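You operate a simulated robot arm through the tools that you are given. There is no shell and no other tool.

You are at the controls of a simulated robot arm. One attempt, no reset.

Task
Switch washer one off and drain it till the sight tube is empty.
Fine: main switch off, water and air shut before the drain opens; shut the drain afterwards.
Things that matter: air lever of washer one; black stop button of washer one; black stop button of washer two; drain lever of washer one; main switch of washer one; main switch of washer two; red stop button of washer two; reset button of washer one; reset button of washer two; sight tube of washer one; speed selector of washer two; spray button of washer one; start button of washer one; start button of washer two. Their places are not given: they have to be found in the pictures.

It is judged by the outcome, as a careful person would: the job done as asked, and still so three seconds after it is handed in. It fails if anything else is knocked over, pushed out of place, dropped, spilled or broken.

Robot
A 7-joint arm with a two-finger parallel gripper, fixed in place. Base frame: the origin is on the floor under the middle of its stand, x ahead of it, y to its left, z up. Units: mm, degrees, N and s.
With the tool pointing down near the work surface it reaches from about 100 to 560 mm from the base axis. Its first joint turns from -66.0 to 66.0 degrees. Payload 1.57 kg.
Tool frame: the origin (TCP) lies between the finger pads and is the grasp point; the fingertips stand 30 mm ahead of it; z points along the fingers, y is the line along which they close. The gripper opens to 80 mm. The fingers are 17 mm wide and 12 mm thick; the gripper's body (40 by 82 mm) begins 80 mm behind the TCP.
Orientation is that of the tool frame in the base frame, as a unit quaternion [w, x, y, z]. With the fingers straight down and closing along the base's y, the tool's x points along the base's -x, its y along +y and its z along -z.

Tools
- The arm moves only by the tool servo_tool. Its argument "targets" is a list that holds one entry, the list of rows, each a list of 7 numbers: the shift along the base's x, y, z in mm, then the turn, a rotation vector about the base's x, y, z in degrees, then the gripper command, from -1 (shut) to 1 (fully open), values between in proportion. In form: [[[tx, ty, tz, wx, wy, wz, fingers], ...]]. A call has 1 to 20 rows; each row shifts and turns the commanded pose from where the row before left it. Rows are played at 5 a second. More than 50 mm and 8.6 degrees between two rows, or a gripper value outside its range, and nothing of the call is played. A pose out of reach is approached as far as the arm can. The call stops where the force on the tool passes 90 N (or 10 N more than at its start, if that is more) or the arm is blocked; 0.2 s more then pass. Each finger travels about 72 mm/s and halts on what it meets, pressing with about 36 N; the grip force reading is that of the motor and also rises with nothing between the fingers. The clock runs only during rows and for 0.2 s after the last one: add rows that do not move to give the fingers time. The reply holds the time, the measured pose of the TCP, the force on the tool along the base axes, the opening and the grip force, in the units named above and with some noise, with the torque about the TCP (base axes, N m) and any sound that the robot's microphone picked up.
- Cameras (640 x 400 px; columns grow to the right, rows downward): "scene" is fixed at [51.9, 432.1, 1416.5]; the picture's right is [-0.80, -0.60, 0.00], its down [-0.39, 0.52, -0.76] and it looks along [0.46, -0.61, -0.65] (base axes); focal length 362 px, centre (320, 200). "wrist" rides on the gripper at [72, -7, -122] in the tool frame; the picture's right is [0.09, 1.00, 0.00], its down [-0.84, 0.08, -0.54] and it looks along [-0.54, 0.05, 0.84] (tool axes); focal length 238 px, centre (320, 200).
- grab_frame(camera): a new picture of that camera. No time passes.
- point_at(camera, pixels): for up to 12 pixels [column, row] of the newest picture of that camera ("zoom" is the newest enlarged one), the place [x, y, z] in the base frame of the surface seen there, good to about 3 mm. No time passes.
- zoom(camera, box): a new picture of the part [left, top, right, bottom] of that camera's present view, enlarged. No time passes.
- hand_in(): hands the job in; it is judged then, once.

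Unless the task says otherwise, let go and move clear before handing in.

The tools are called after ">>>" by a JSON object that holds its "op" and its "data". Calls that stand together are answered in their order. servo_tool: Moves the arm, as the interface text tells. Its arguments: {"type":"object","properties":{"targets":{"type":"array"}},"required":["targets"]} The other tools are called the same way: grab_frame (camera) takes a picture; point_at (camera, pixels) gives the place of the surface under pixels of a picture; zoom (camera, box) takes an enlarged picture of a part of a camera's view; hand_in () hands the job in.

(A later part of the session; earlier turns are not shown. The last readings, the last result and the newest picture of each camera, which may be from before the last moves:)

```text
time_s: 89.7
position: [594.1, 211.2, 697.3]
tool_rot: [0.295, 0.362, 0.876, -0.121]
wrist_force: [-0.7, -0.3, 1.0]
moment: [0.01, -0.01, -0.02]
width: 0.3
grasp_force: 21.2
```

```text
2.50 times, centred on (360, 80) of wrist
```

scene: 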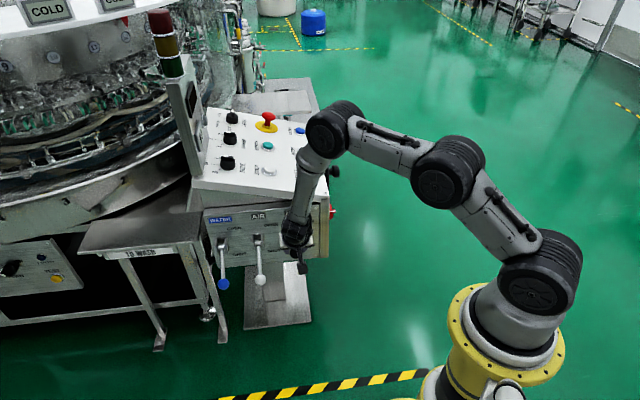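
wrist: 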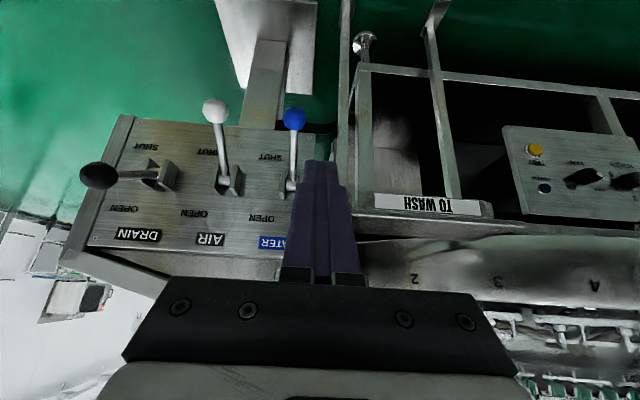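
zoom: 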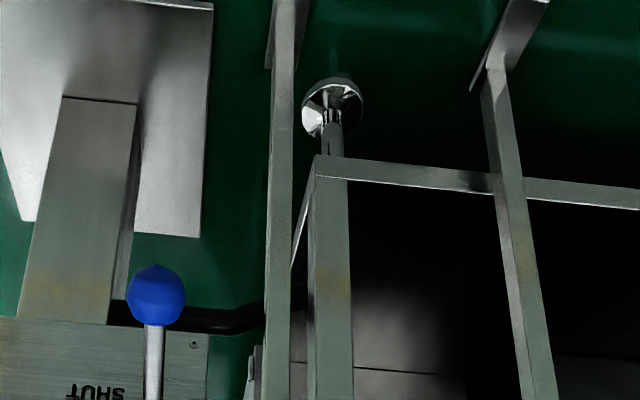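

There is a small pale object beside the hose at zoom (255, 370), i.e. about (334, 148) in the picture. I'll zoom on it and measure it.

>>> {"op": "zoom", "data": {"camera": "wrist", "box": [300, 100, 370, 165]}}

>>> {"op": "point_at", "data": {"camera": "zoom", "pixels": [[300, 250], [320, 300], [310, 330], [330, 260], [280, 300], [360, 300], [340, 200], [240, 220], [420, 250], [500, 300]]}}

>>> {"op": "zoom", "data": {"camera": "wrist", "box": [340, 90, 480, 200]}}

```text
6.15 times, centred on (335, 132) of wrist
```

zoom: 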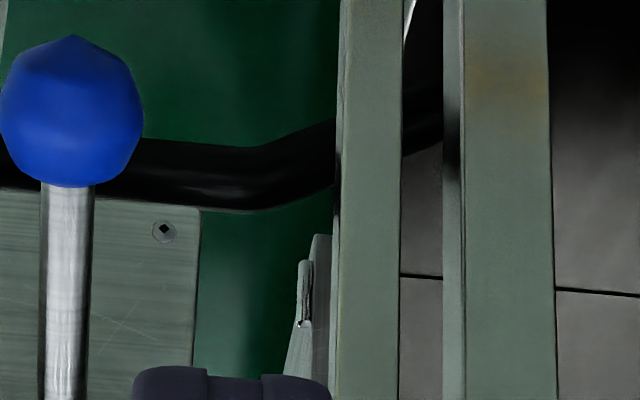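

```text
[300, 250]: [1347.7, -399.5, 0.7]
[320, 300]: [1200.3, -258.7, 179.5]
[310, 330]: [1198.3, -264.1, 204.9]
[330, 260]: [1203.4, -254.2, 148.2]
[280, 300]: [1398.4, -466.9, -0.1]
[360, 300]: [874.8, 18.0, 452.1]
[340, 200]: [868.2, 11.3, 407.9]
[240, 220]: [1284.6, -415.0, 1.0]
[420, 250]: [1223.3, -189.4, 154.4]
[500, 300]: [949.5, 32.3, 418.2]
```

```text
3.64 times, centred on (410, 145) of wrist
```

zoom: 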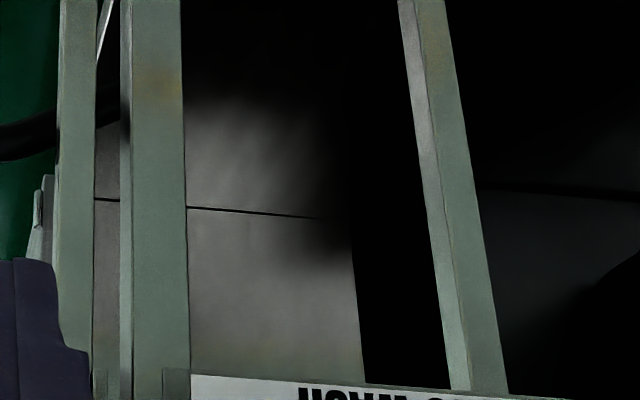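

That chrome object lies behind the console at about (1200, -258) and z 150-205, on the washer's base, where only a view from under the console's right side would show it fully. I'll go to the right side and low down to look there.

>>> {"op": "servo_tool", "data": {"targets": [[[-25, -15, 30, 0, 0, 0, -1], [-30, -25, 30, 0, 0, 0, -1], [-30, -30, 25, 0, 0, 0, -1], [-25, -38, 15, 0, 0, 5, -1], [-15, -44, 0, 0, 0, 5, -1], [-10, -46, 0, 0, 0, 5, -1], [-10, -46, 0, 0, 0, 5, -1], [-10, -46, 0, 0, 0, 5, -1], [-10, -46, 0, 0, 0, 5, -1], [-10, -46, 0, 0, 0, 5, -1], [-10, -46, -5, 0, 0, 5, -1], [-10, -46, -10, 0, 0, 5, -1], [-5, -46, -10, 0, 0, 5, -1], [-5, -46, -10, 0, 0, 5, -1], [-5, -40, -25, 0, 0, 5, -1]]]}}

>>> {"op": "servo_tool", "data": {"targets": [[[0, 5, -40, 0, 0, 0, -1], [0, 0, -45, 0, 0, 0, -1], [0, 0, -45, 0, 0, 0, -1], [0, 0, -45, 0, 0, 0, -1], [0, 0, -45, 0, 0, 0, -1]]]}}

>>> {"op": "grab_frame", "data": {"camera": "wrist"}}

>>> {"op": "grab_frame", "data": {"camera": "scene"}}

```text
time_s: 92.9
position: [391.2, -352.8, 736.3]
tool_rot: [0.287, -0.102, 0.952, 0.024]
wrist_force: [-0.5, -0.3, 0.4]
moment: [0.02, 0.02, -0.02]
width: 0.0
grasp_force: 21.4
out of reach, approached as far as the arm can: row 9, 10
```

```text
time_s: 94.1
position: [392.3, -348.7, 520.6]
tool_rot: [0.288, -0.101, 0.952, 0.022]
wrist_force: [-0.1, -0.6, -0.4]
moment: [0.01, 0.04, -0.02]
width: 0.2
grasp_force: 21.8
```

```text
taken
```

wrist: 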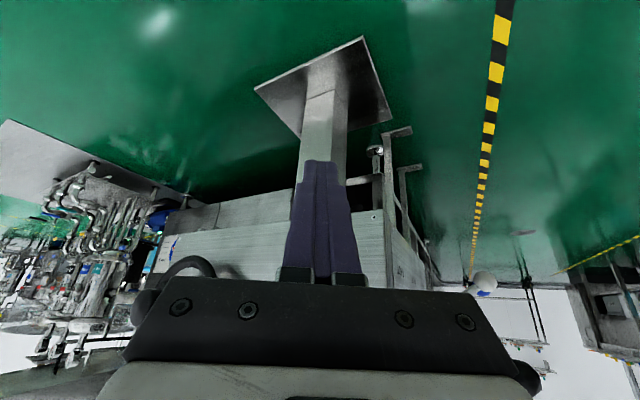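

```text
taken
```

scene: 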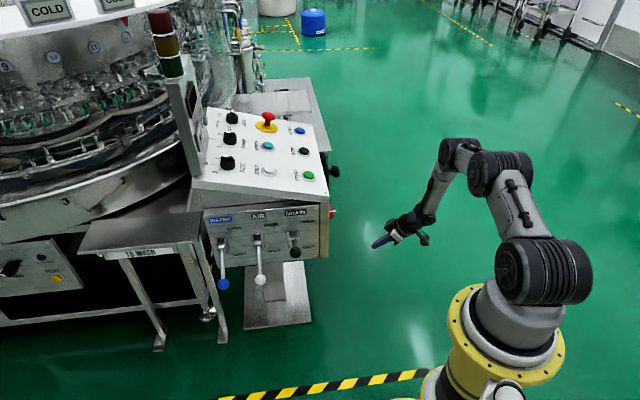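

From here I can see under the console to the washer's grey base panels at (150-290, 190-230). I'll zoom along that base.

>>> {"op": "zoom", "data": {"camera": "wrist", "box": [130, 160, 310, 280]}}

>>> {"op": "zoom", "data": {"camera": "wrist", "box": [330, 120, 440, 220]}}

>>> {"op": "zoom", "data": {"camera": "wrist", "box": [0, 150, 180, 350]}}

```text
3.33 times, centred on (220, 220) of wrist
```

zoom: 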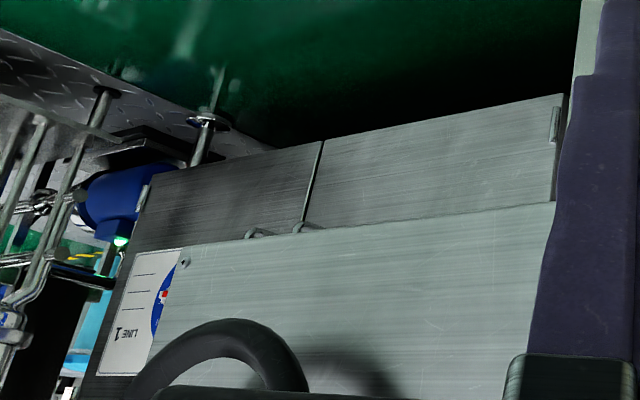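

```text
4.00 times, centred on (385, 170) of wrist
```

zoom: 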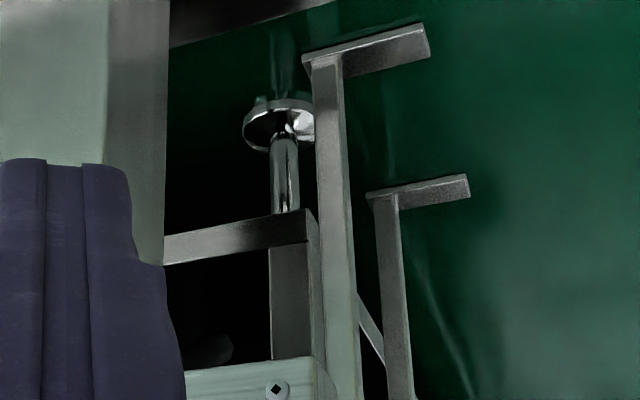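

```text
2.00 times, centred on (90, 250) of wrist
```

zoom: 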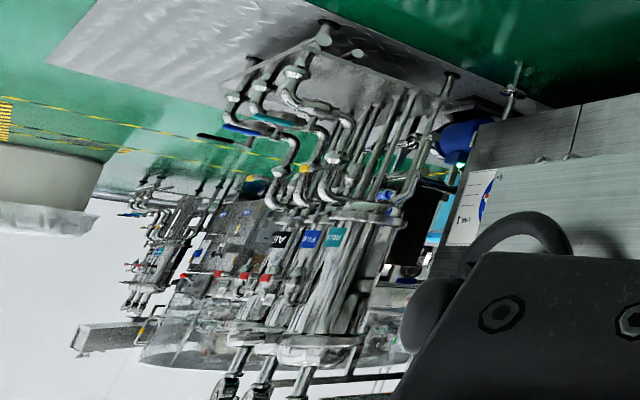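

The chrome object is only a cabinet-door hinge. The drain has been open for about 12 s, so any visible tube should have changed; I'll retake the same scene zooms as before and compare.

>>> {"op": "zoom", "data": {"camera": "scene", "box": [200, 0, 290, 110]}}

>>> {"op": "zoom", "data": {"camera": "scene", "box": [205, 0, 265, 40]}}

>>> {"op": "zoom", "data": {"camera": "scene", "box": [150, 20, 230, 190]}}

>>> {"op": "zoom", "data": {"camera": "scene", "box": [190, 190, 350, 300]}}

```text
3.64 times, centred on (245, 55) of scene
```

zoom: 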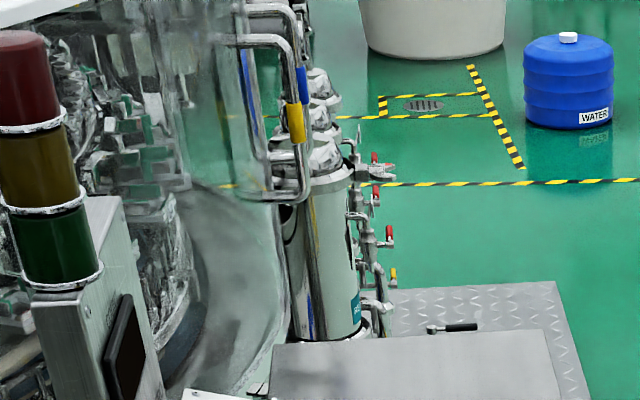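

```text
10.00 times, centred on (235, 20) of scene
```

zoom: 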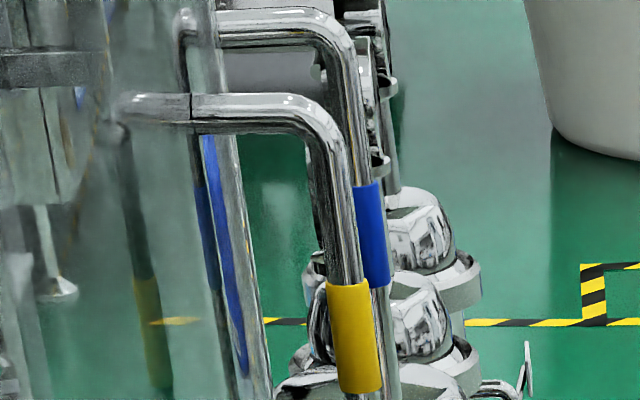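

```text
2.35 times, centred on (190, 105) of scene
```

zoom: 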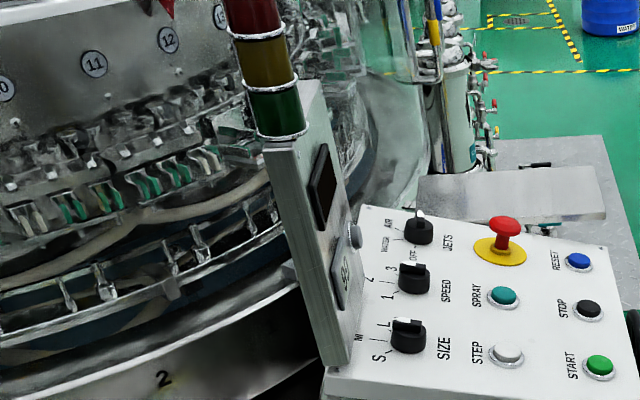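

```text
3.64 times, centred on (270, 245) of scene
```

zoom: 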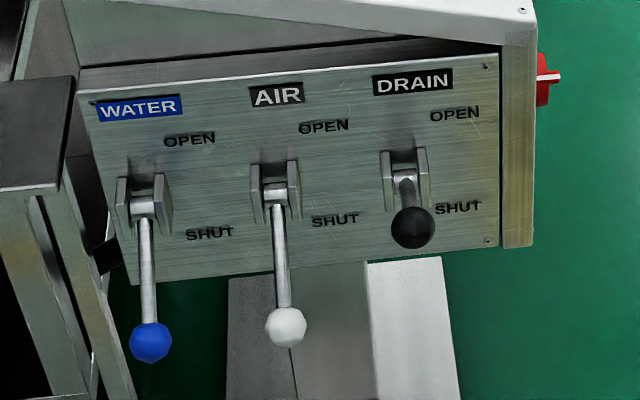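

TANK and everything else look unchanged. But the black drain ball at zoom (412, 228) sits lower than the white and blue balls did when open (about (415, 205) would be expected), so the drain may not be fully open. I'll measure it.

>>> {"op": "point_at", "data": {"camera": "scene", "pixels": [[295, 252], [295, 248], [291, 252], [299, 252], [295, 256], [293, 240]]}}

>>> {"op": "zoom", "data": {"camera": "scene", "box": [260, 200, 340, 280]}}

```text
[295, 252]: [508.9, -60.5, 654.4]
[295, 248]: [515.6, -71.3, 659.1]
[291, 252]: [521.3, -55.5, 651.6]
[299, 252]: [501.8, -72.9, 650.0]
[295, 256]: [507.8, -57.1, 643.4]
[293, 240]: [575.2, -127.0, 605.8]
```

```text
5.00 times, centred on (300, 240) of scene
```

zoom: 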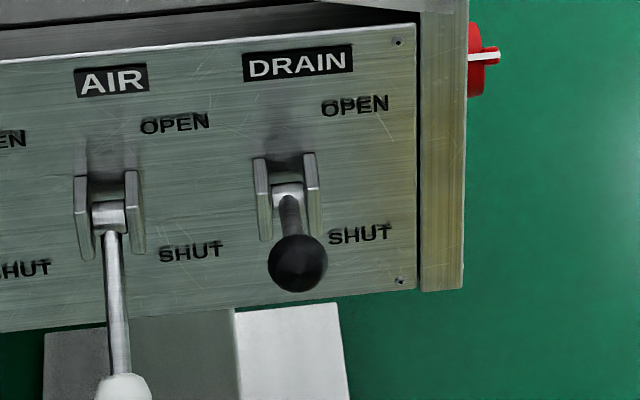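

The ball centre is at z≈641, while the air and water balls stood near 652 when open, so the drain lever is a little short of its stop. I'll go back, grip it and lift it fully open.

>>> {"op": "servo_tool", "data": {"targets": [[[0, 10, 45, 0, 0, 0, -1], [0, 10, 45, 0, 0, 0, -1], [0, 10, 45, 0, 0, 0, -1], [0, 10, 45, 0.25, 0.41, -7.1, -1], [0, 10, 45, 0.25, 0.41, -7.1, -1], [11, 39, 3, 0.25, 0.41, -7.1, -1], [11, 39, 3, 0.25, 0.41, -7.1, -0.5], [11, 39, 3, 0.25, 0.41, -7.1, 0], [11, 39, 3, 0.25, 0.41, -7.1, 0.3], [11, 39, 3, 0.25, 0.41, -7.1, 0.3], [11, 39, 3, 0.25, 0.41, -7.1, 0.3], [11, 39, 3, 0, 0, 0, 0.3]]]}}

>>> {"op": "grab_frame", "data": {"camera": "wrist"}}

>>> {"op": "zoom", "data": {"camera": "scene", "box": [190, 110, 220, 160]}}

```text
time_s: 96.7
position: [466.4, -24.4, 766.7]
tool_rot: [0.239, 0.369, 0.893, -0.098]
wrist_force: [0.2, 0.6, -0.1]
moment: [0.03, 0.02, -0.04]
width: 51.8
grasp_force: 0.1
```

```text
taken
```

wrist: 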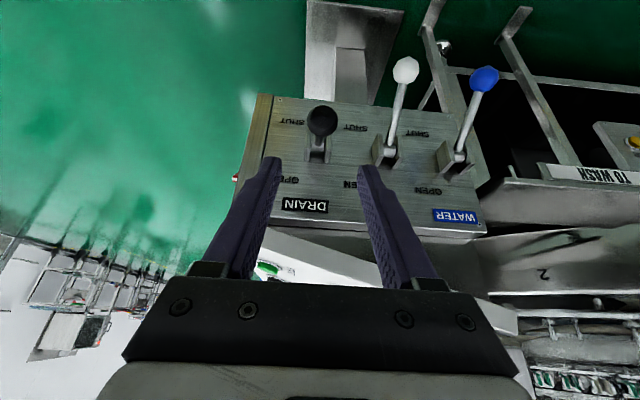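

```text
8.00 times, centred on (205, 135) of scene
```

zoom: 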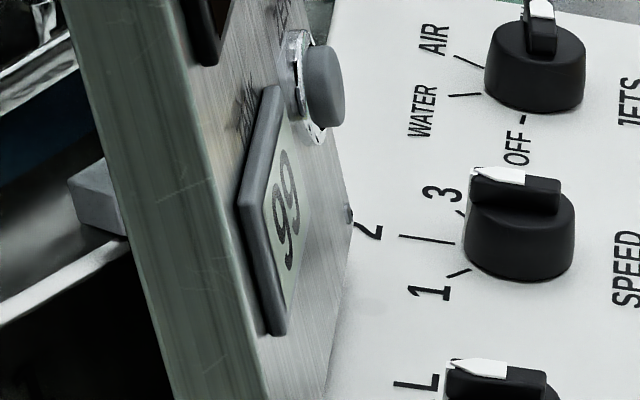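

I'll measure the ball from here before gripping.

>>> {"op": "point_at", "data": {"camera": "wrist", "pixels": [[322, 120], [312, 120], [332, 120], [322, 108], [322, 132], [318, 150]]}}

>>> {"op": "zoom", "data": {"camera": "wrist", "box": [280, 80, 370, 180]}}

```text
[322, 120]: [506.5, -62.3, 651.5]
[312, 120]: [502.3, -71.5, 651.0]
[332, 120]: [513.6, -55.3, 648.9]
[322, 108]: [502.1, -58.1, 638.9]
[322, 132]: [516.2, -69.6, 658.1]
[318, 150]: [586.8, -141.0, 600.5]
```

```text
4.00 times, centred on (325, 130) of wrist
```

zoom: 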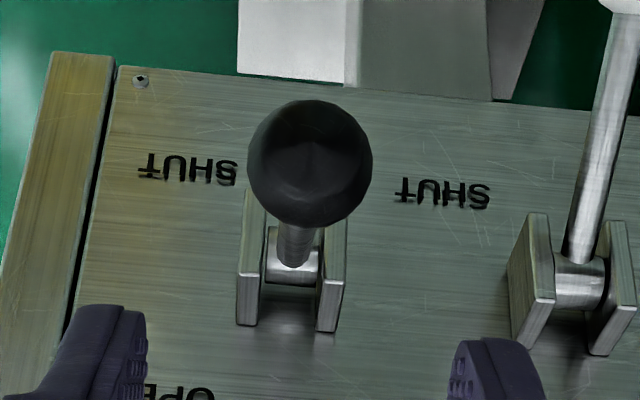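

The ball centre is at about (515.5, -70.5, 639), roughly 9° short of fully open. I'll go in, grip it and lift to the stop.

>>> {"op": "servo_tool", "data": {"targets": [[[10.4, -8.9, -29.2, 0, 0, 0, 0.3], [10.4, -8.9, -29.2, 0, 0, 0, 0.3], [7.07, -7.07, -17.3, 0, 0, 0, 0.3], [7.07, -7.07, -17.3, 0, 0, 0, 0.3], [7.07, -7.07, -17.3, 0, 0, 0, 0.3], [7.07, -7.07, -17.3, 0, 0, 0, 0.3], [0, 0, 0, 0, 0, 0, -0.3], [0, 0, 0, 0, 0, 0, -0.7], [0, 0, 0, 0, 0, 0, -1], [0, 0, 0, 0, 0, 0, -1]]]}}

>>> {"op": "grab_frame", "data": {"camera": "wrist"}}

```text
time_s: 98.9
position: [516.2, -70.0, 636.7]
tool_rot: [0.238, 0.371, 0.892, -0.098]
wrist_force: [-5.9, -7.8, -4.1]
moment: [0.09, 0.04, 0.05]
width: 35.4
grasp_force: 42.1
```

```text
taken
```

wrist: 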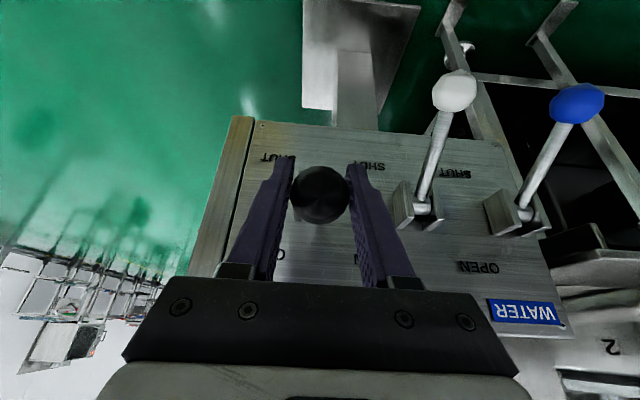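

The grip is centred on the ball now. I'll lift the last 14 mm along the arc and watch the force.

>>> {"op": "servo_tool", "data": {"targets": [[[2.1, -2.1, 4.6, 0, 0, 0, -1], [2.1, -2.1, 4.6, 0, 0, 0, -1], [2.1, -2.1, 4.7, 0, 0, 0, -1], [0, 0, 0, 0, 0, 0, -1]]]}}

>>> {"op": "grab_frame", "data": {"camera": "wrist"}}

```text
time_s: 99.9
position: [523.1, -76.8, 651.0]
tool_rot: [0.238, 0.369, 0.893, -0.096]
wrist_force: [-13.4, 12.5, -2.0]
moment: [0.69, 0.78, 0.01]
width: 35.4
grasp_force: 42.3
```

```text
taken
```

wrist: 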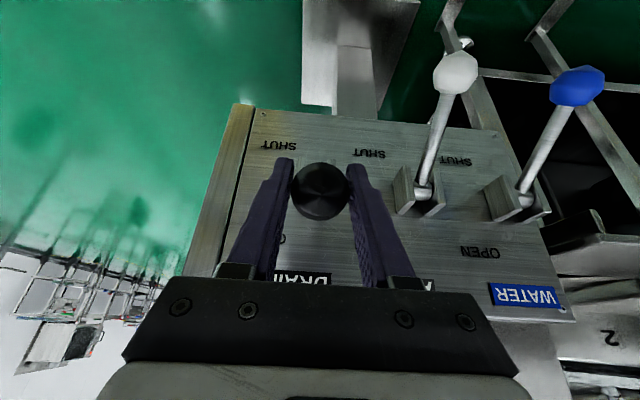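

The ball followed up to z 651. I'll try a little more to feel the stop.

>>> {"op": "servo_tool", "data": {"targets": [[[2.4, -2.4, 4, 0, 0, 0, -1], [2.6, -2.6, 4, 0, 0, 0, -1], [0, 0, 0, 0, 0, 0, -1]]]}}

>>> {"op": "grab_frame", "data": {"camera": "wrist"}}

>>> {"op": "zoom", "data": {"camera": "scene", "box": [185, 100, 225, 165]}}

```text
time_s: 100.7
position: [526.2, -78.7, 656.4]
tool_rot: [0.233, 0.368, 0.895, -0.095]
wrist_force: [-6.1, 25.2, -21.2]
moment: [-0.05, 0.02, 0.0]
width: 35.2
grasp_force: 42.5
```

```text
taken
```

wrist: 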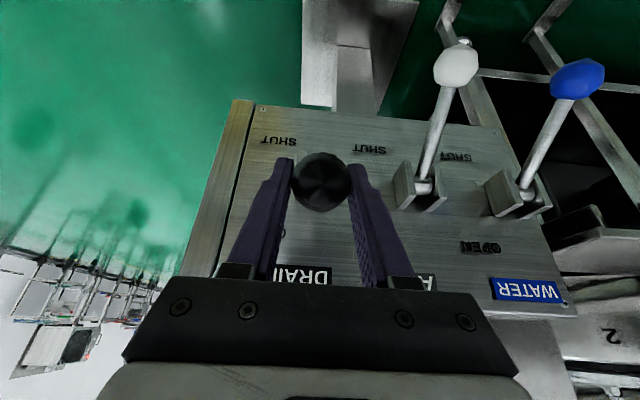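

```text
6.15 times, centred on (205, 132) of scene
```

zoom: 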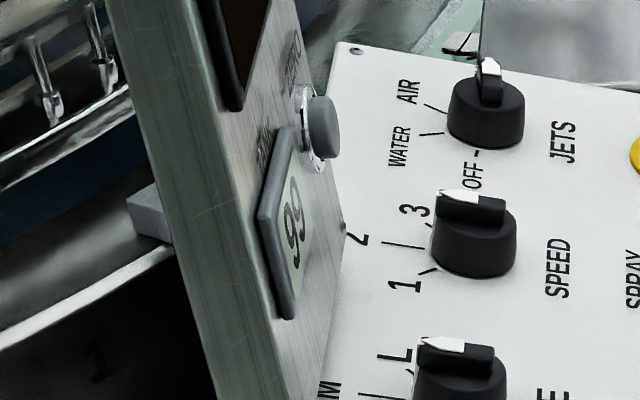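

The downward force is now 21 N, so the drain lever is against its OPEN stop. I'll release it gently, back off and measure again.

>>> {"op": "servo_tool", "data": {"targets": [[[-1.5, 1.5, -3, 0, 0, 0, -1], [0, 0, 0, 0, 0, 0, -0.5], [0, 0, 0, 0, 0, 0, 0], [0, 0, 0, 0, 0, 0, 0.3], [-7, 7, 17.3, 0, 0, 0, 0.3], [-10, 10, 24, 0, 0, 0, 0.3], [-14, 14, 34, 0, 0, 0, 0.3], [-14, 14, 34, 0, 0, 0, 0.3]]]}}

>>> {"op": "grab_frame", "data": {"camera": "wrist"}}

>>> {"op": "point_at", "data": {"camera": "wrist", "pixels": [[322, 120], [322, 115], [322, 125]]}}

>>> {"op": "zoom", "data": {"camera": "wrist", "box": [280, 80, 370, 180]}}

```text
time_s: 102.5
position: [482.7, -36.1, 766.7]
tool_rot: [0.239, 0.369, 0.893, -0.097]
wrist_force: [0.5, 0.1, 0.5]
moment: [0.01, -0.01, 0.0]
width: 52.0
grasp_force: 0.1
```

```text
taken
```

wrist: 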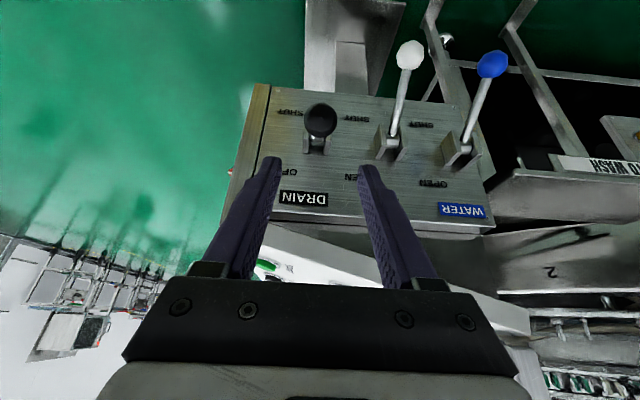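

```text
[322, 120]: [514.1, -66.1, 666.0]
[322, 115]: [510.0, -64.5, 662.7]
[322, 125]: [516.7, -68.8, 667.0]
```

```text
4.00 times, centred on (325, 130) of wrist
```

zoom: 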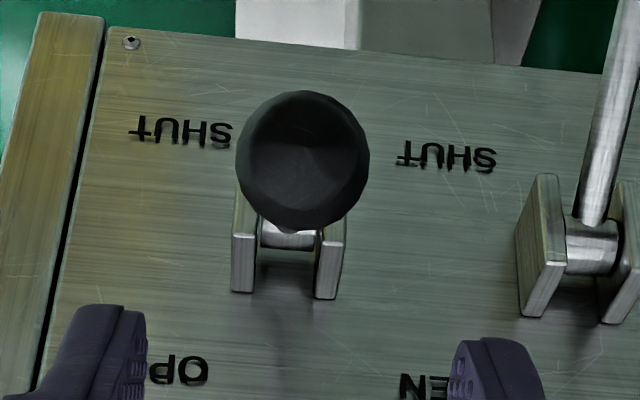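

The drain ball is now as high as the open air ball was (surface z 666), and it stays, so the drain is fully open. I'll let it drain while searching on; there is a slanted streak on the skirt near "2" that I'll look at, along with the dark zone below.

>>> {"op": "zoom", "data": {"camera": "scene", "box": [80, 170, 150, 230]}}

>>> {"op": "zoom", "data": {"camera": "scene", "box": [150, 160, 220, 220]}}

>>> {"op": "zoom", "data": {"camera": "wrist", "box": [480, 200, 640, 320]}}

>>> {"op": "zoom", "data": {"camera": "scene", "box": [230, 0, 300, 60]}}

```text
6.67 times, centred on (115, 200) of scene
```

zoom: 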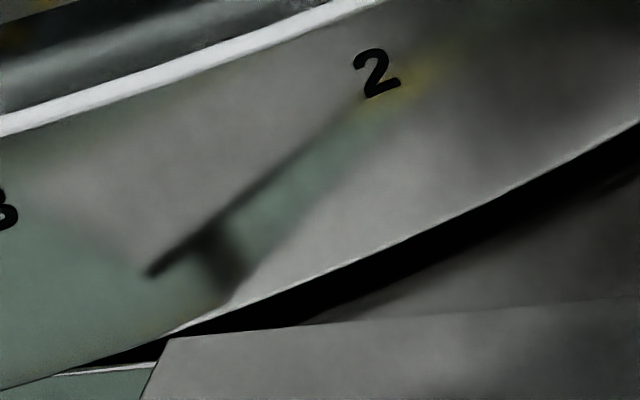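

```text
6.67 times, centred on (185, 190) of scene
```

zoom: 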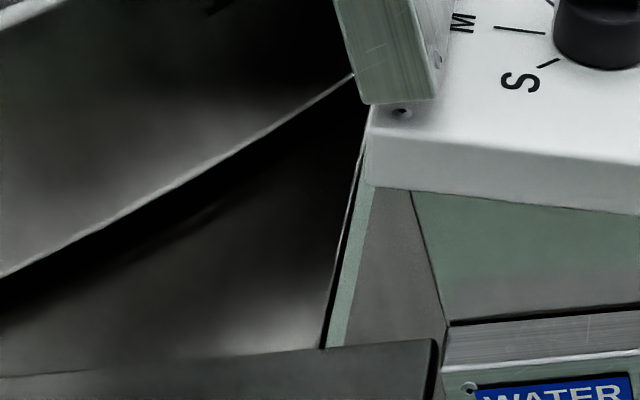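

```text
3.33 times, centred on (560, 260) of wrist
```

zoom: 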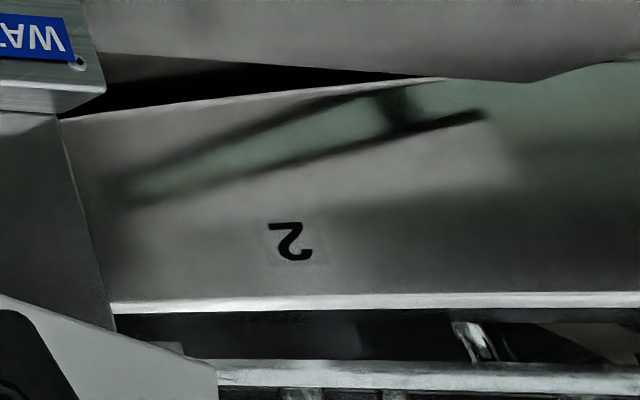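

```text
6.67 times, centred on (265, 30) of scene
```

zoom: 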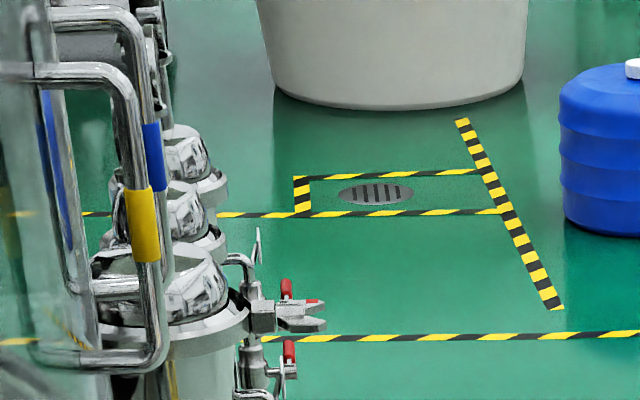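

Those streaks are mirror images in the polished skirt. At the extended left there was a chrome-edged tray with something dark blue behind it, right of the vent. I'll zoom there and measure.

>>> {"op": "zoom", "data": {"camera": "scene", "box": [0, 220, 2, 340]}}

>>> {"op": "point_at", "data": {"camera": "zoom", "pixels": [[60, 130], [150, 160], [200, 180], [100, 200], [300, 130], [450, 200], [20, 250], [350, 250]]}}

>>> {"op": "zoom", "data": {"camera": "scene", "box": [0, 200, 1, 400]}}

```text
3.33 times, centred on (1, 280) of scene
```

zoom: 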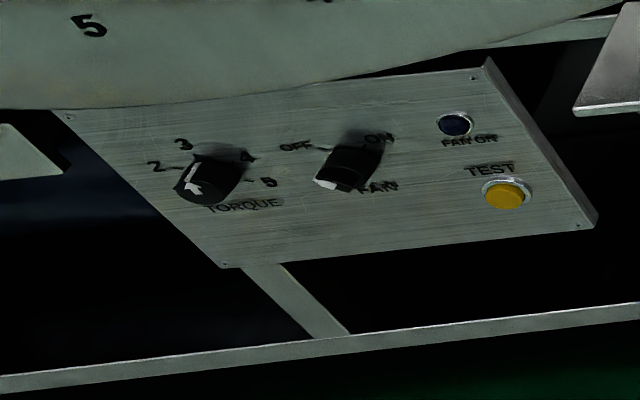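

```text
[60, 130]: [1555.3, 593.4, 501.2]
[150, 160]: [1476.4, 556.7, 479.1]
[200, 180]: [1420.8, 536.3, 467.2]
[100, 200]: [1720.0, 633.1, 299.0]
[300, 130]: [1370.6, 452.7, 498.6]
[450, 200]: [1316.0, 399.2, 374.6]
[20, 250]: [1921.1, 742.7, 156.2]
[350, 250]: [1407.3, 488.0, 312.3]
```

```text
2.00 times, centred on (0, 300) of scene
```

zoom: 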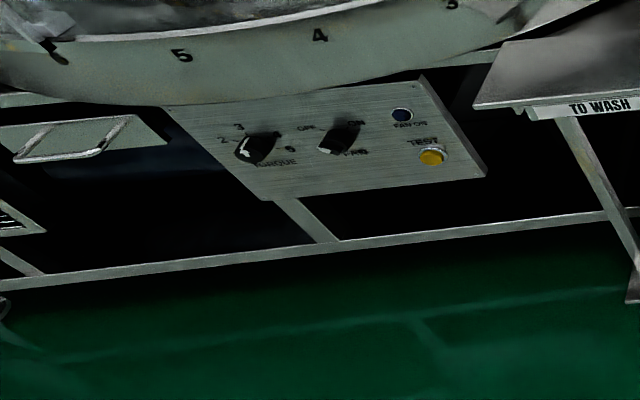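

The TEST panel is 1.3-1.5 m off, so some marked things in this room are out of reach; the sight tube need only be seen, and may be farther away, e.g. on the pipe skid behind the console. I'll zoom harder on that skid from the scene camera.

>>> {"op": "zoom", "data": {"camera": "scene", "box": [228, 40, 276, 70]}}

>>> {"op": "zoom", "data": {"camera": "scene", "box": [228, 65, 276, 95]}}

>>> {"op": "zoom", "data": {"camera": "scene", "box": [0, 0, 320, 4]}}

>>> {"op": "zoom", "data": {"camera": "scene", "box": [180, 0, 260, 2]}}

```text
13.33 times, centred on (252, 55) of scene
```

zoom: 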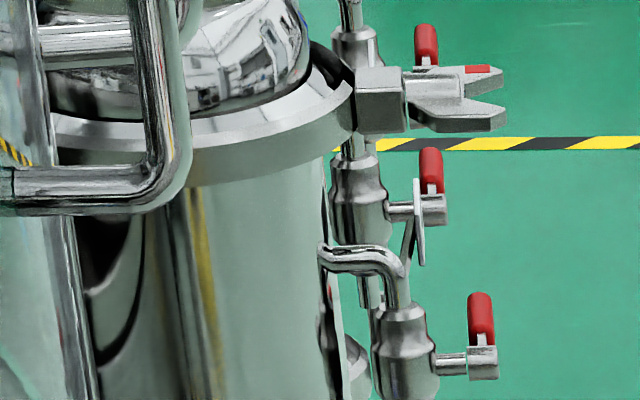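

```text
13.33 times, centred on (252, 80) of scene
```

zoom: 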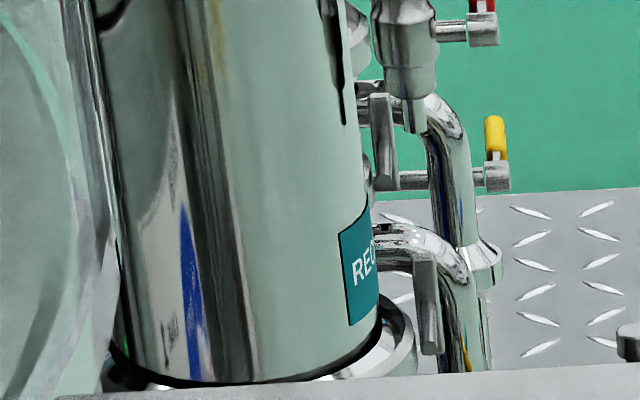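

```text
2.00 times, centred on (160, 2) of scene
```

zoom: 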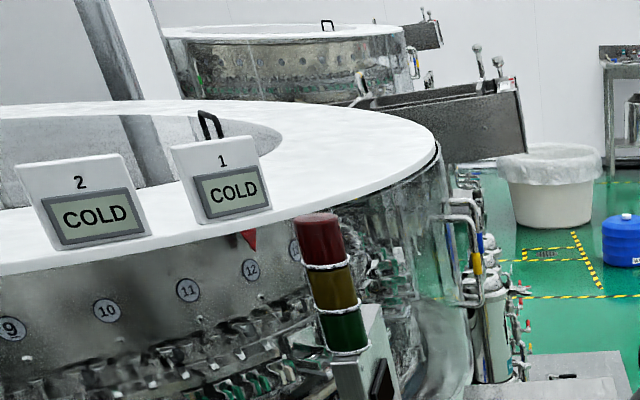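

```text
8.00 times, centred on (220, 1) of scene
```

zoom: 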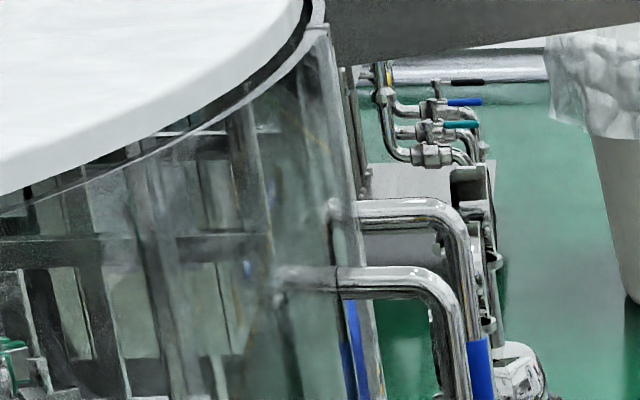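

The scene camera can't see the skid's front. I'll swing the wrist camera back to the right to look at the skid at high zoom, while the tank drains.

>>> {"op": "servo_tool", "data": {"targets": [[[-14, -38, 14, -0.4, -0.81, 4.97, 0.3], [-14, -38, 14, -0.4, -0.81, 4.97, 0.3], [-14, -38, 14, -0.4, -0.81, 4.97, 0.3], [-14, -38, 14, -0.4, -0.81, 4.97, 0.3], [-14, -38, 14, -0.4, -0.81, 4.97, 0.3], [-14, -38, 14, -0.4, -0.81, 4.97, 0.3], [-14, -38, 14, -0.4, -0.81, 4.97, 0.3], [-14, -38, 14, -0.4, -0.81, 4.97, 0.3]]]}}

>>> {"op": "grab_frame", "data": {"camera": "wrist"}}

>>> {"op": "zoom", "data": {"camera": "wrist", "box": [60, 80, 260, 230]}}

```text
time_s: 104.3
position: [370.2, -340.5, 877.1]
tool_rot: [0.317, 0.043, 0.947, -0.013]
wrist_force: [1.4, -0.4, -0.4]
moment: [0.01, 0.0, 0.06]
width: 51.8
grasp_force: 0.1
```

```text
taken
```

wrist: 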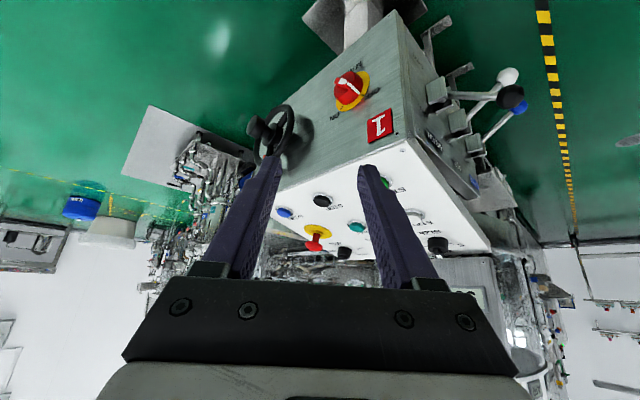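

```text
2.67 times, centred on (160, 155) of wrist
```

zoom: 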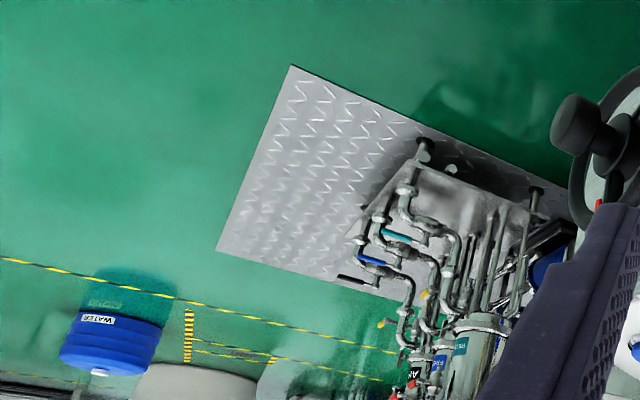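

The skid appears at about (200-240, 130-240). I'll zoom in more on it and look at the parts between the fingers.

>>> {"op": "zoom", "data": {"camera": "wrist", "box": [180, 120, 250, 180]}}

>>> {"op": "zoom", "data": {"camera": "wrist", "box": [150, 180, 230, 300]}}

>>> {"op": "zoom", "data": {"camera": "wrist", "box": [240, 220, 390, 290]}}

>>> {"op": "zoom", "data": {"camera": "wrist", "box": [0, 190, 160, 300]}}

```text
6.67 times, centred on (215, 150) of wrist
```

zoom: 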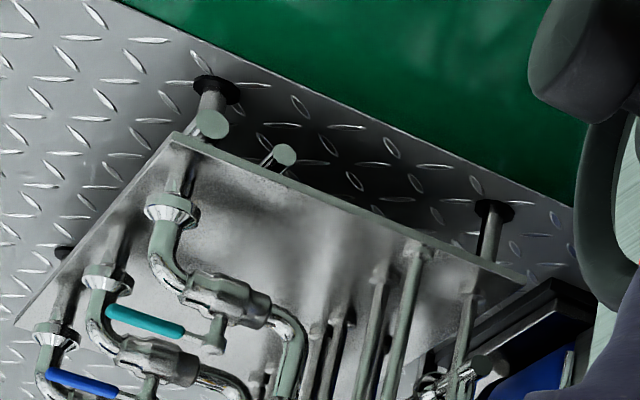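

```text
3.33 times, centred on (190, 240) of wrist
```

zoom: 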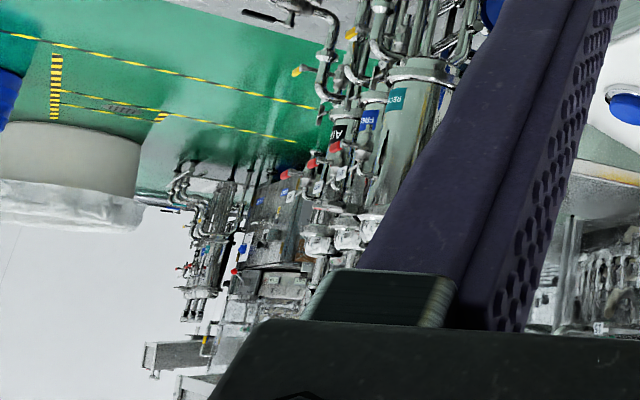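

```text
4.27 times, centred on (315, 255) of wrist
```

zoom: 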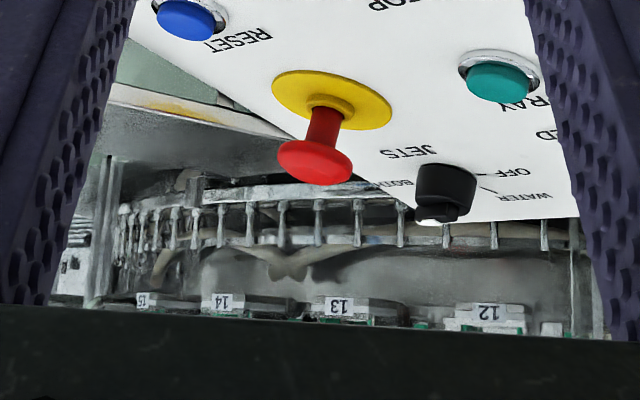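

```text
3.64 times, centred on (80, 245) of wrist
```

zoom: 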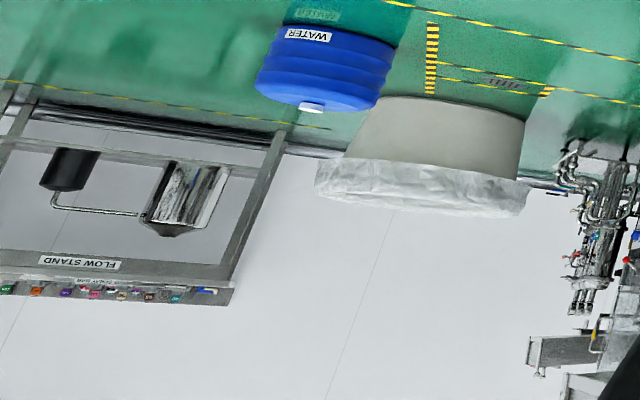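

The finger hides most of the skid. I'll open the gripper wide and turn the camera 24° to the right so that the skid shows between the fingers.

>>> {"op": "servo_tool", "data": {"targets": [[[0, 0, 0, 0, 0, -8, 1], [0, 0, 0, 0, 0, -8, 1], [0, 0, 0, 0, 0, -8, 1], [0, 0, 0, 0, 0, 0, 1]]]}}

>>> {"op": "grab_frame", "data": {"camera": "wrist"}}

>>> {"op": "zoom", "data": {"camera": "wrist", "box": [270, 120, 390, 210]}}

>>> {"op": "zoom", "data": {"camera": "wrist", "box": [250, 190, 390, 290]}}

```text
time_s: 105.3
position: [370.5, -340.5, 876.6]
tool_rot: [0.307, 0.238, 0.918, -0.08]
wrist_force: [-0.6, 0.3, 0.1]
moment: [0.02, 0.01, 0.0]
width: 79.7
grasp_force: 0.0
```

```text
taken
```

wrist: 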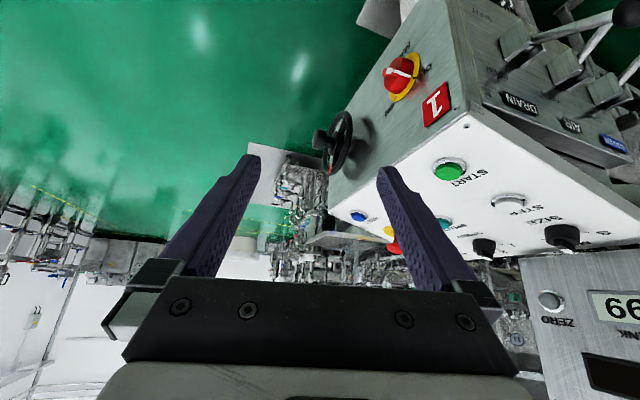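

```text
4.44 times, centred on (330, 165) of wrist
```

zoom: 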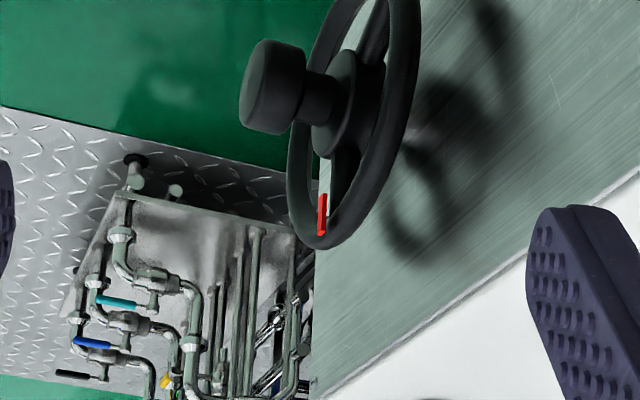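

```text
4.00 times, centred on (320, 240) of wrist
```

zoom: 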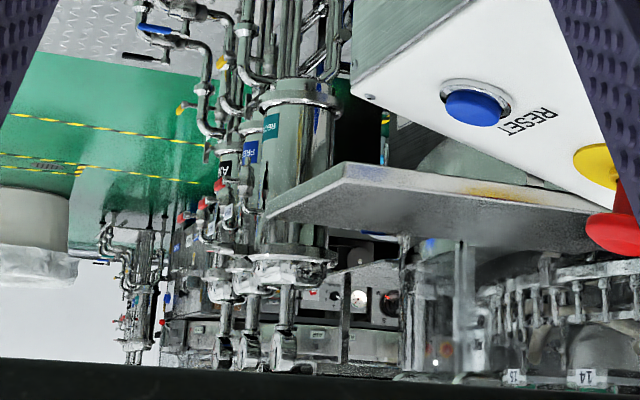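

The skid shows now: three cylinders, pipes and a panel with gauges behind. I'll zoom further on the area with gauges and the vertical items at zoom (330-480, 230-380).

>>> {"op": "zoom", "data": {"camera": "wrist", "box": [315, 240, 375, 285]}}

>>> {"op": "zoom", "data": {"camera": "wrist", "box": [270, 235, 330, 285]}}

>>> {"op": "zoom", "data": {"camera": "wrist", "box": [275, 160, 335, 210]}}

>>> {"op": "zoom", "data": {"camera": "wrist", "box": [275, 200, 345, 250]}}

```text
8.89 times, centred on (345, 262) of wrist
```

zoom: 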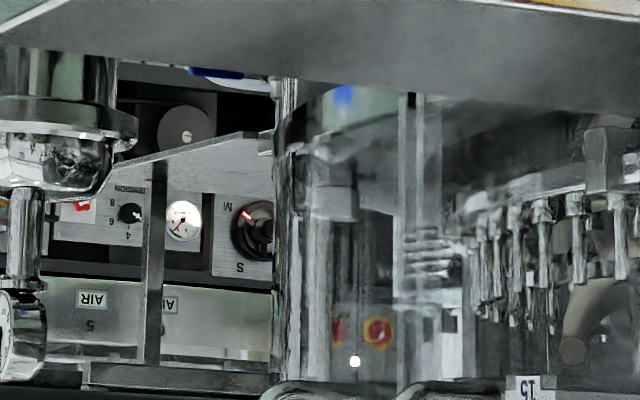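

```text
8.00 times, centred on (300, 260) of wrist
```

zoom: 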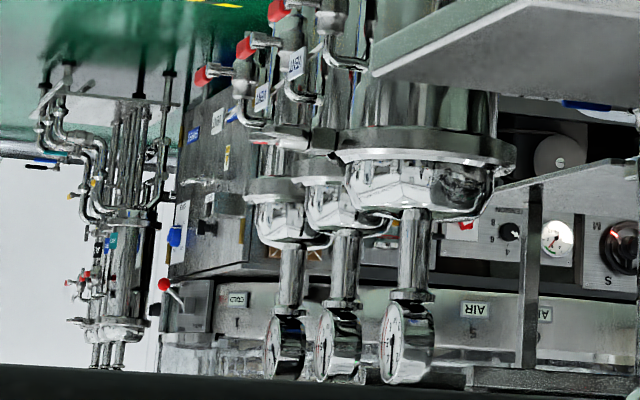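

```text
8.00 times, centred on (305, 185) of wrist
```

zoom: 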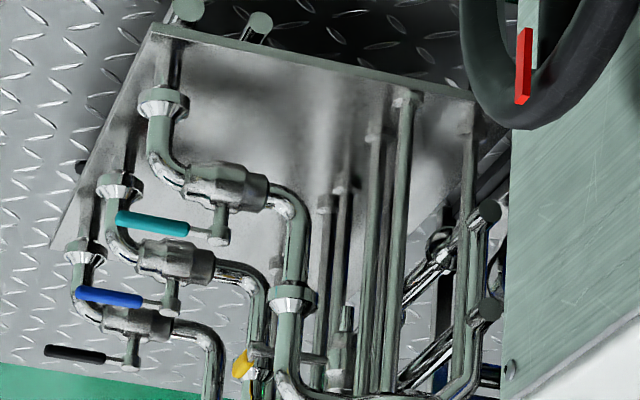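

```text
8.00 times, centred on (310, 225) of wrist
```

zoom: 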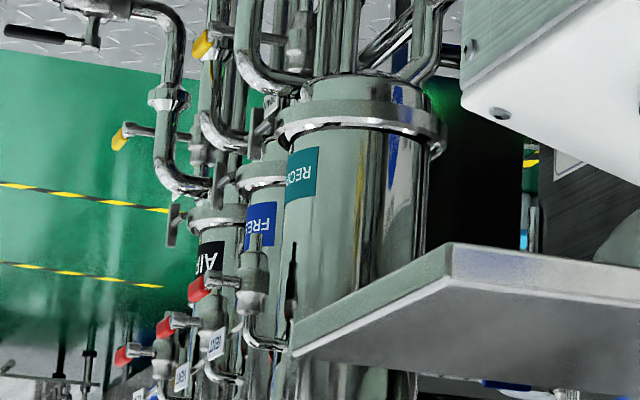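

Behind the skid I can also see the second washer, far off, through the glass. The tank should be in washer one's base, so I'll look into the dark frame below its carousel from the left-front.

>>> {"op": "servo_tool", "data": {"targets": [[[5, 44, 5, 0, 0, 6.75, 1], [5, 44, 5, 0, 0, 6.75, 1], [5, 44, 5, 0, 0, 6.75, 1], [5, 44, 5, 0, 0, 6.75, 1], [5, 44, 0, 0, 0, 6.75, 1], [10, 44, 0, 0, 0, 6.75, 1], [10, 44, 0, 0, 0, 6.75, 1], [10, 44, 0, 0, 0, 6.75, 1], [15, 44, 0, 0, 0, 0, 1], [15, 44, 0, 0, 0, 0, 1], [15, 44, -10, 0, 0, 0, 1], [10, 36, -30, 0, 0, 0, 1], [0, 0, -45, 0, 0, 0, 1], [0, 0, -45, 0, 0, 0, 1], [0, 0, -45, 0, 0, 0, 1], [0, 0, -45, 0, 0, 0, 1], [0, 0, -45, 0, 0, 0, 1]]]}}

>>> {"op": "grab_frame", "data": {"camera": "wrist"}}

>>> {"op": "zoom", "data": {"camera": "wrist", "box": [0, 20, 200, 200]}}

>>> {"op": "zoom", "data": {"camera": "wrist", "box": [180, 100, 400, 280]}}

```text
time_s: 108.9
position: [478.2, 178.0, 632.3]
tool_rot: [0.31, -0.204, 0.926, 0.068]
wrist_force: [0.5, -0.4, -0.4]
moment: [0.02, 0.03, 0.0]
width: 79.8
grasp_force: 0.0
```

```text
taken
```

wrist: 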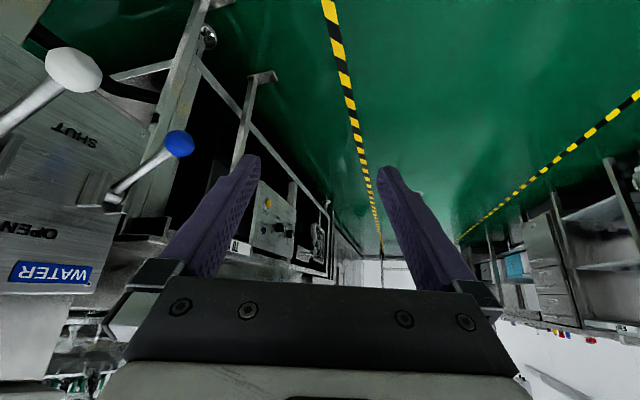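

```text
2.22 times, centred on (100, 110) of wrist
```

zoom: 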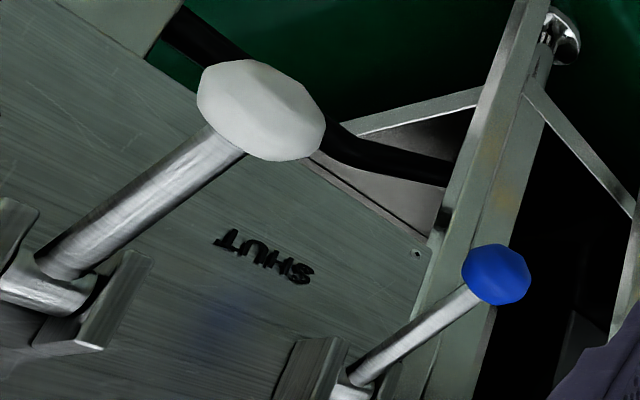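

```text
2.22 times, centred on (290, 190) of wrist
```

zoom: 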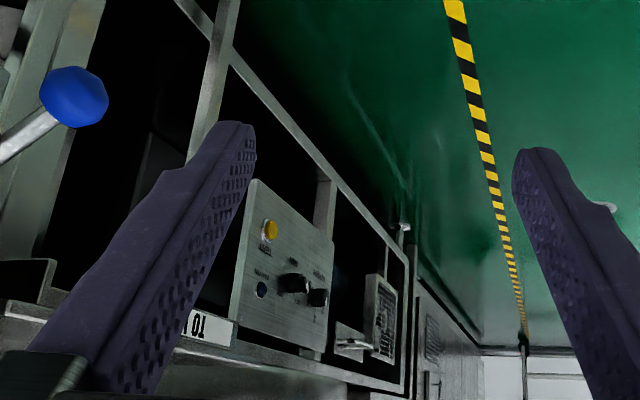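

The interior is too dark to judge. I'll zoom strongly on the frame's left end, around the vent and tray at (300-330, 200-280).

>>> {"op": "zoom", "data": {"camera": "wrist", "box": [285, 190, 365, 280]}}

>>> {"op": "zoom", "data": {"camera": "wrist", "box": [245, 170, 305, 250]}}

>>> {"op": "zoom", "data": {"camera": "wrist", "box": [180, 60, 260, 160]}}

>>> {"op": "zoom", "data": {"camera": "wrist", "box": [130, 120, 210, 240]}}

```text
4.44 times, centred on (325, 235) of wrist
```

zoom: 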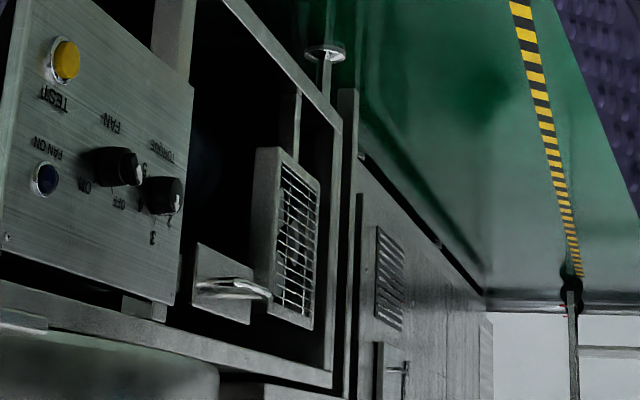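

```text
5.00 times, centred on (275, 210) of wrist
```

zoom: 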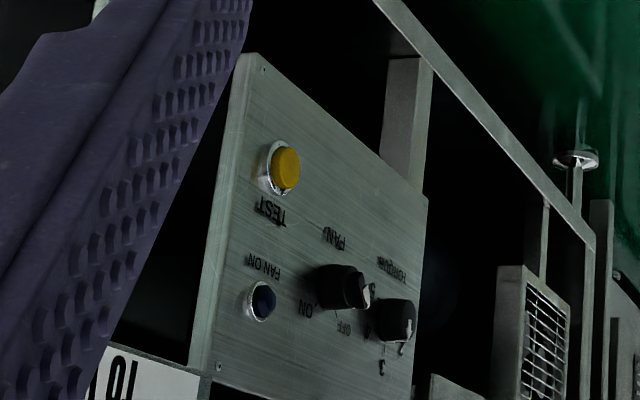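

```text
4.00 times, centred on (220, 110) of wrist
```

zoom: 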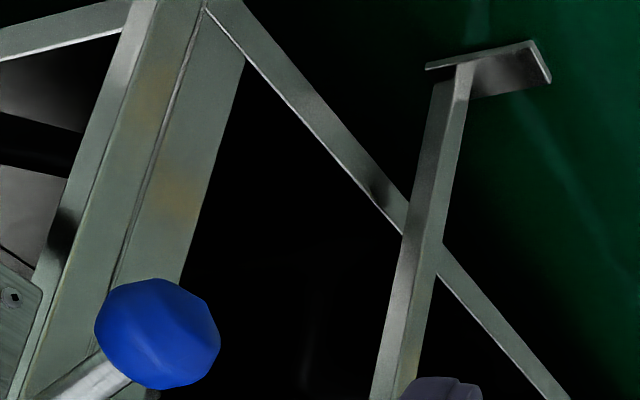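

```text
3.33 times, centred on (170, 180) of wrist
```

zoom: 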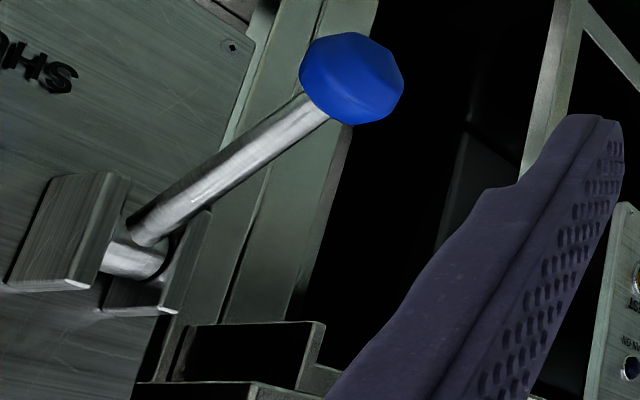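

In the second scene zoom a thin pale vertical strip with a dark edge shows at the console's left rear, scene about (184-190, 185-213). I'll zoom right in on it.

>>> {"op": "zoom", "data": {"camera": "scene", "box": [172, 175, 208, 220]}}

>>> {"op": "point_at", "data": {"camera": "zoom", "pixels": [[320, 200], [300, 200], [280, 200], [340, 200], [360, 200], [380, 200], [260, 200], [320, 280], [320, 120], [420, 200]]}}

```text
8.89 times, centred on (190, 198) of scene
```

zoom: 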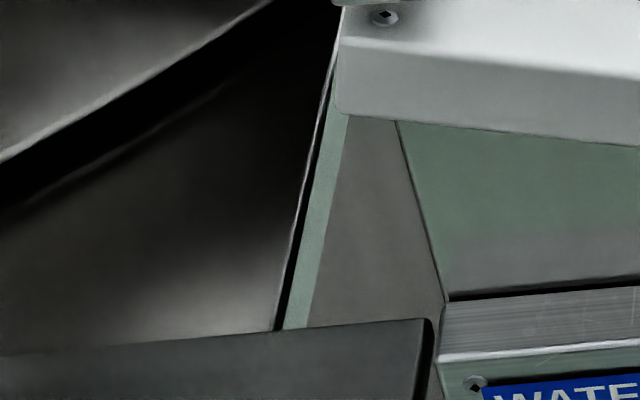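

```text
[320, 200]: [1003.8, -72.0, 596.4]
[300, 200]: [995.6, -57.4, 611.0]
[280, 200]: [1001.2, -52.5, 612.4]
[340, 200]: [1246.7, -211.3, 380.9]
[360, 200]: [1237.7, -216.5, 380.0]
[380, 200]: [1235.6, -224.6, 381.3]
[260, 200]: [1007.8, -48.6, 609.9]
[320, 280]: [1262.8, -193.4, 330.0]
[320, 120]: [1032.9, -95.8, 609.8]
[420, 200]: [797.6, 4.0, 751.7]
```

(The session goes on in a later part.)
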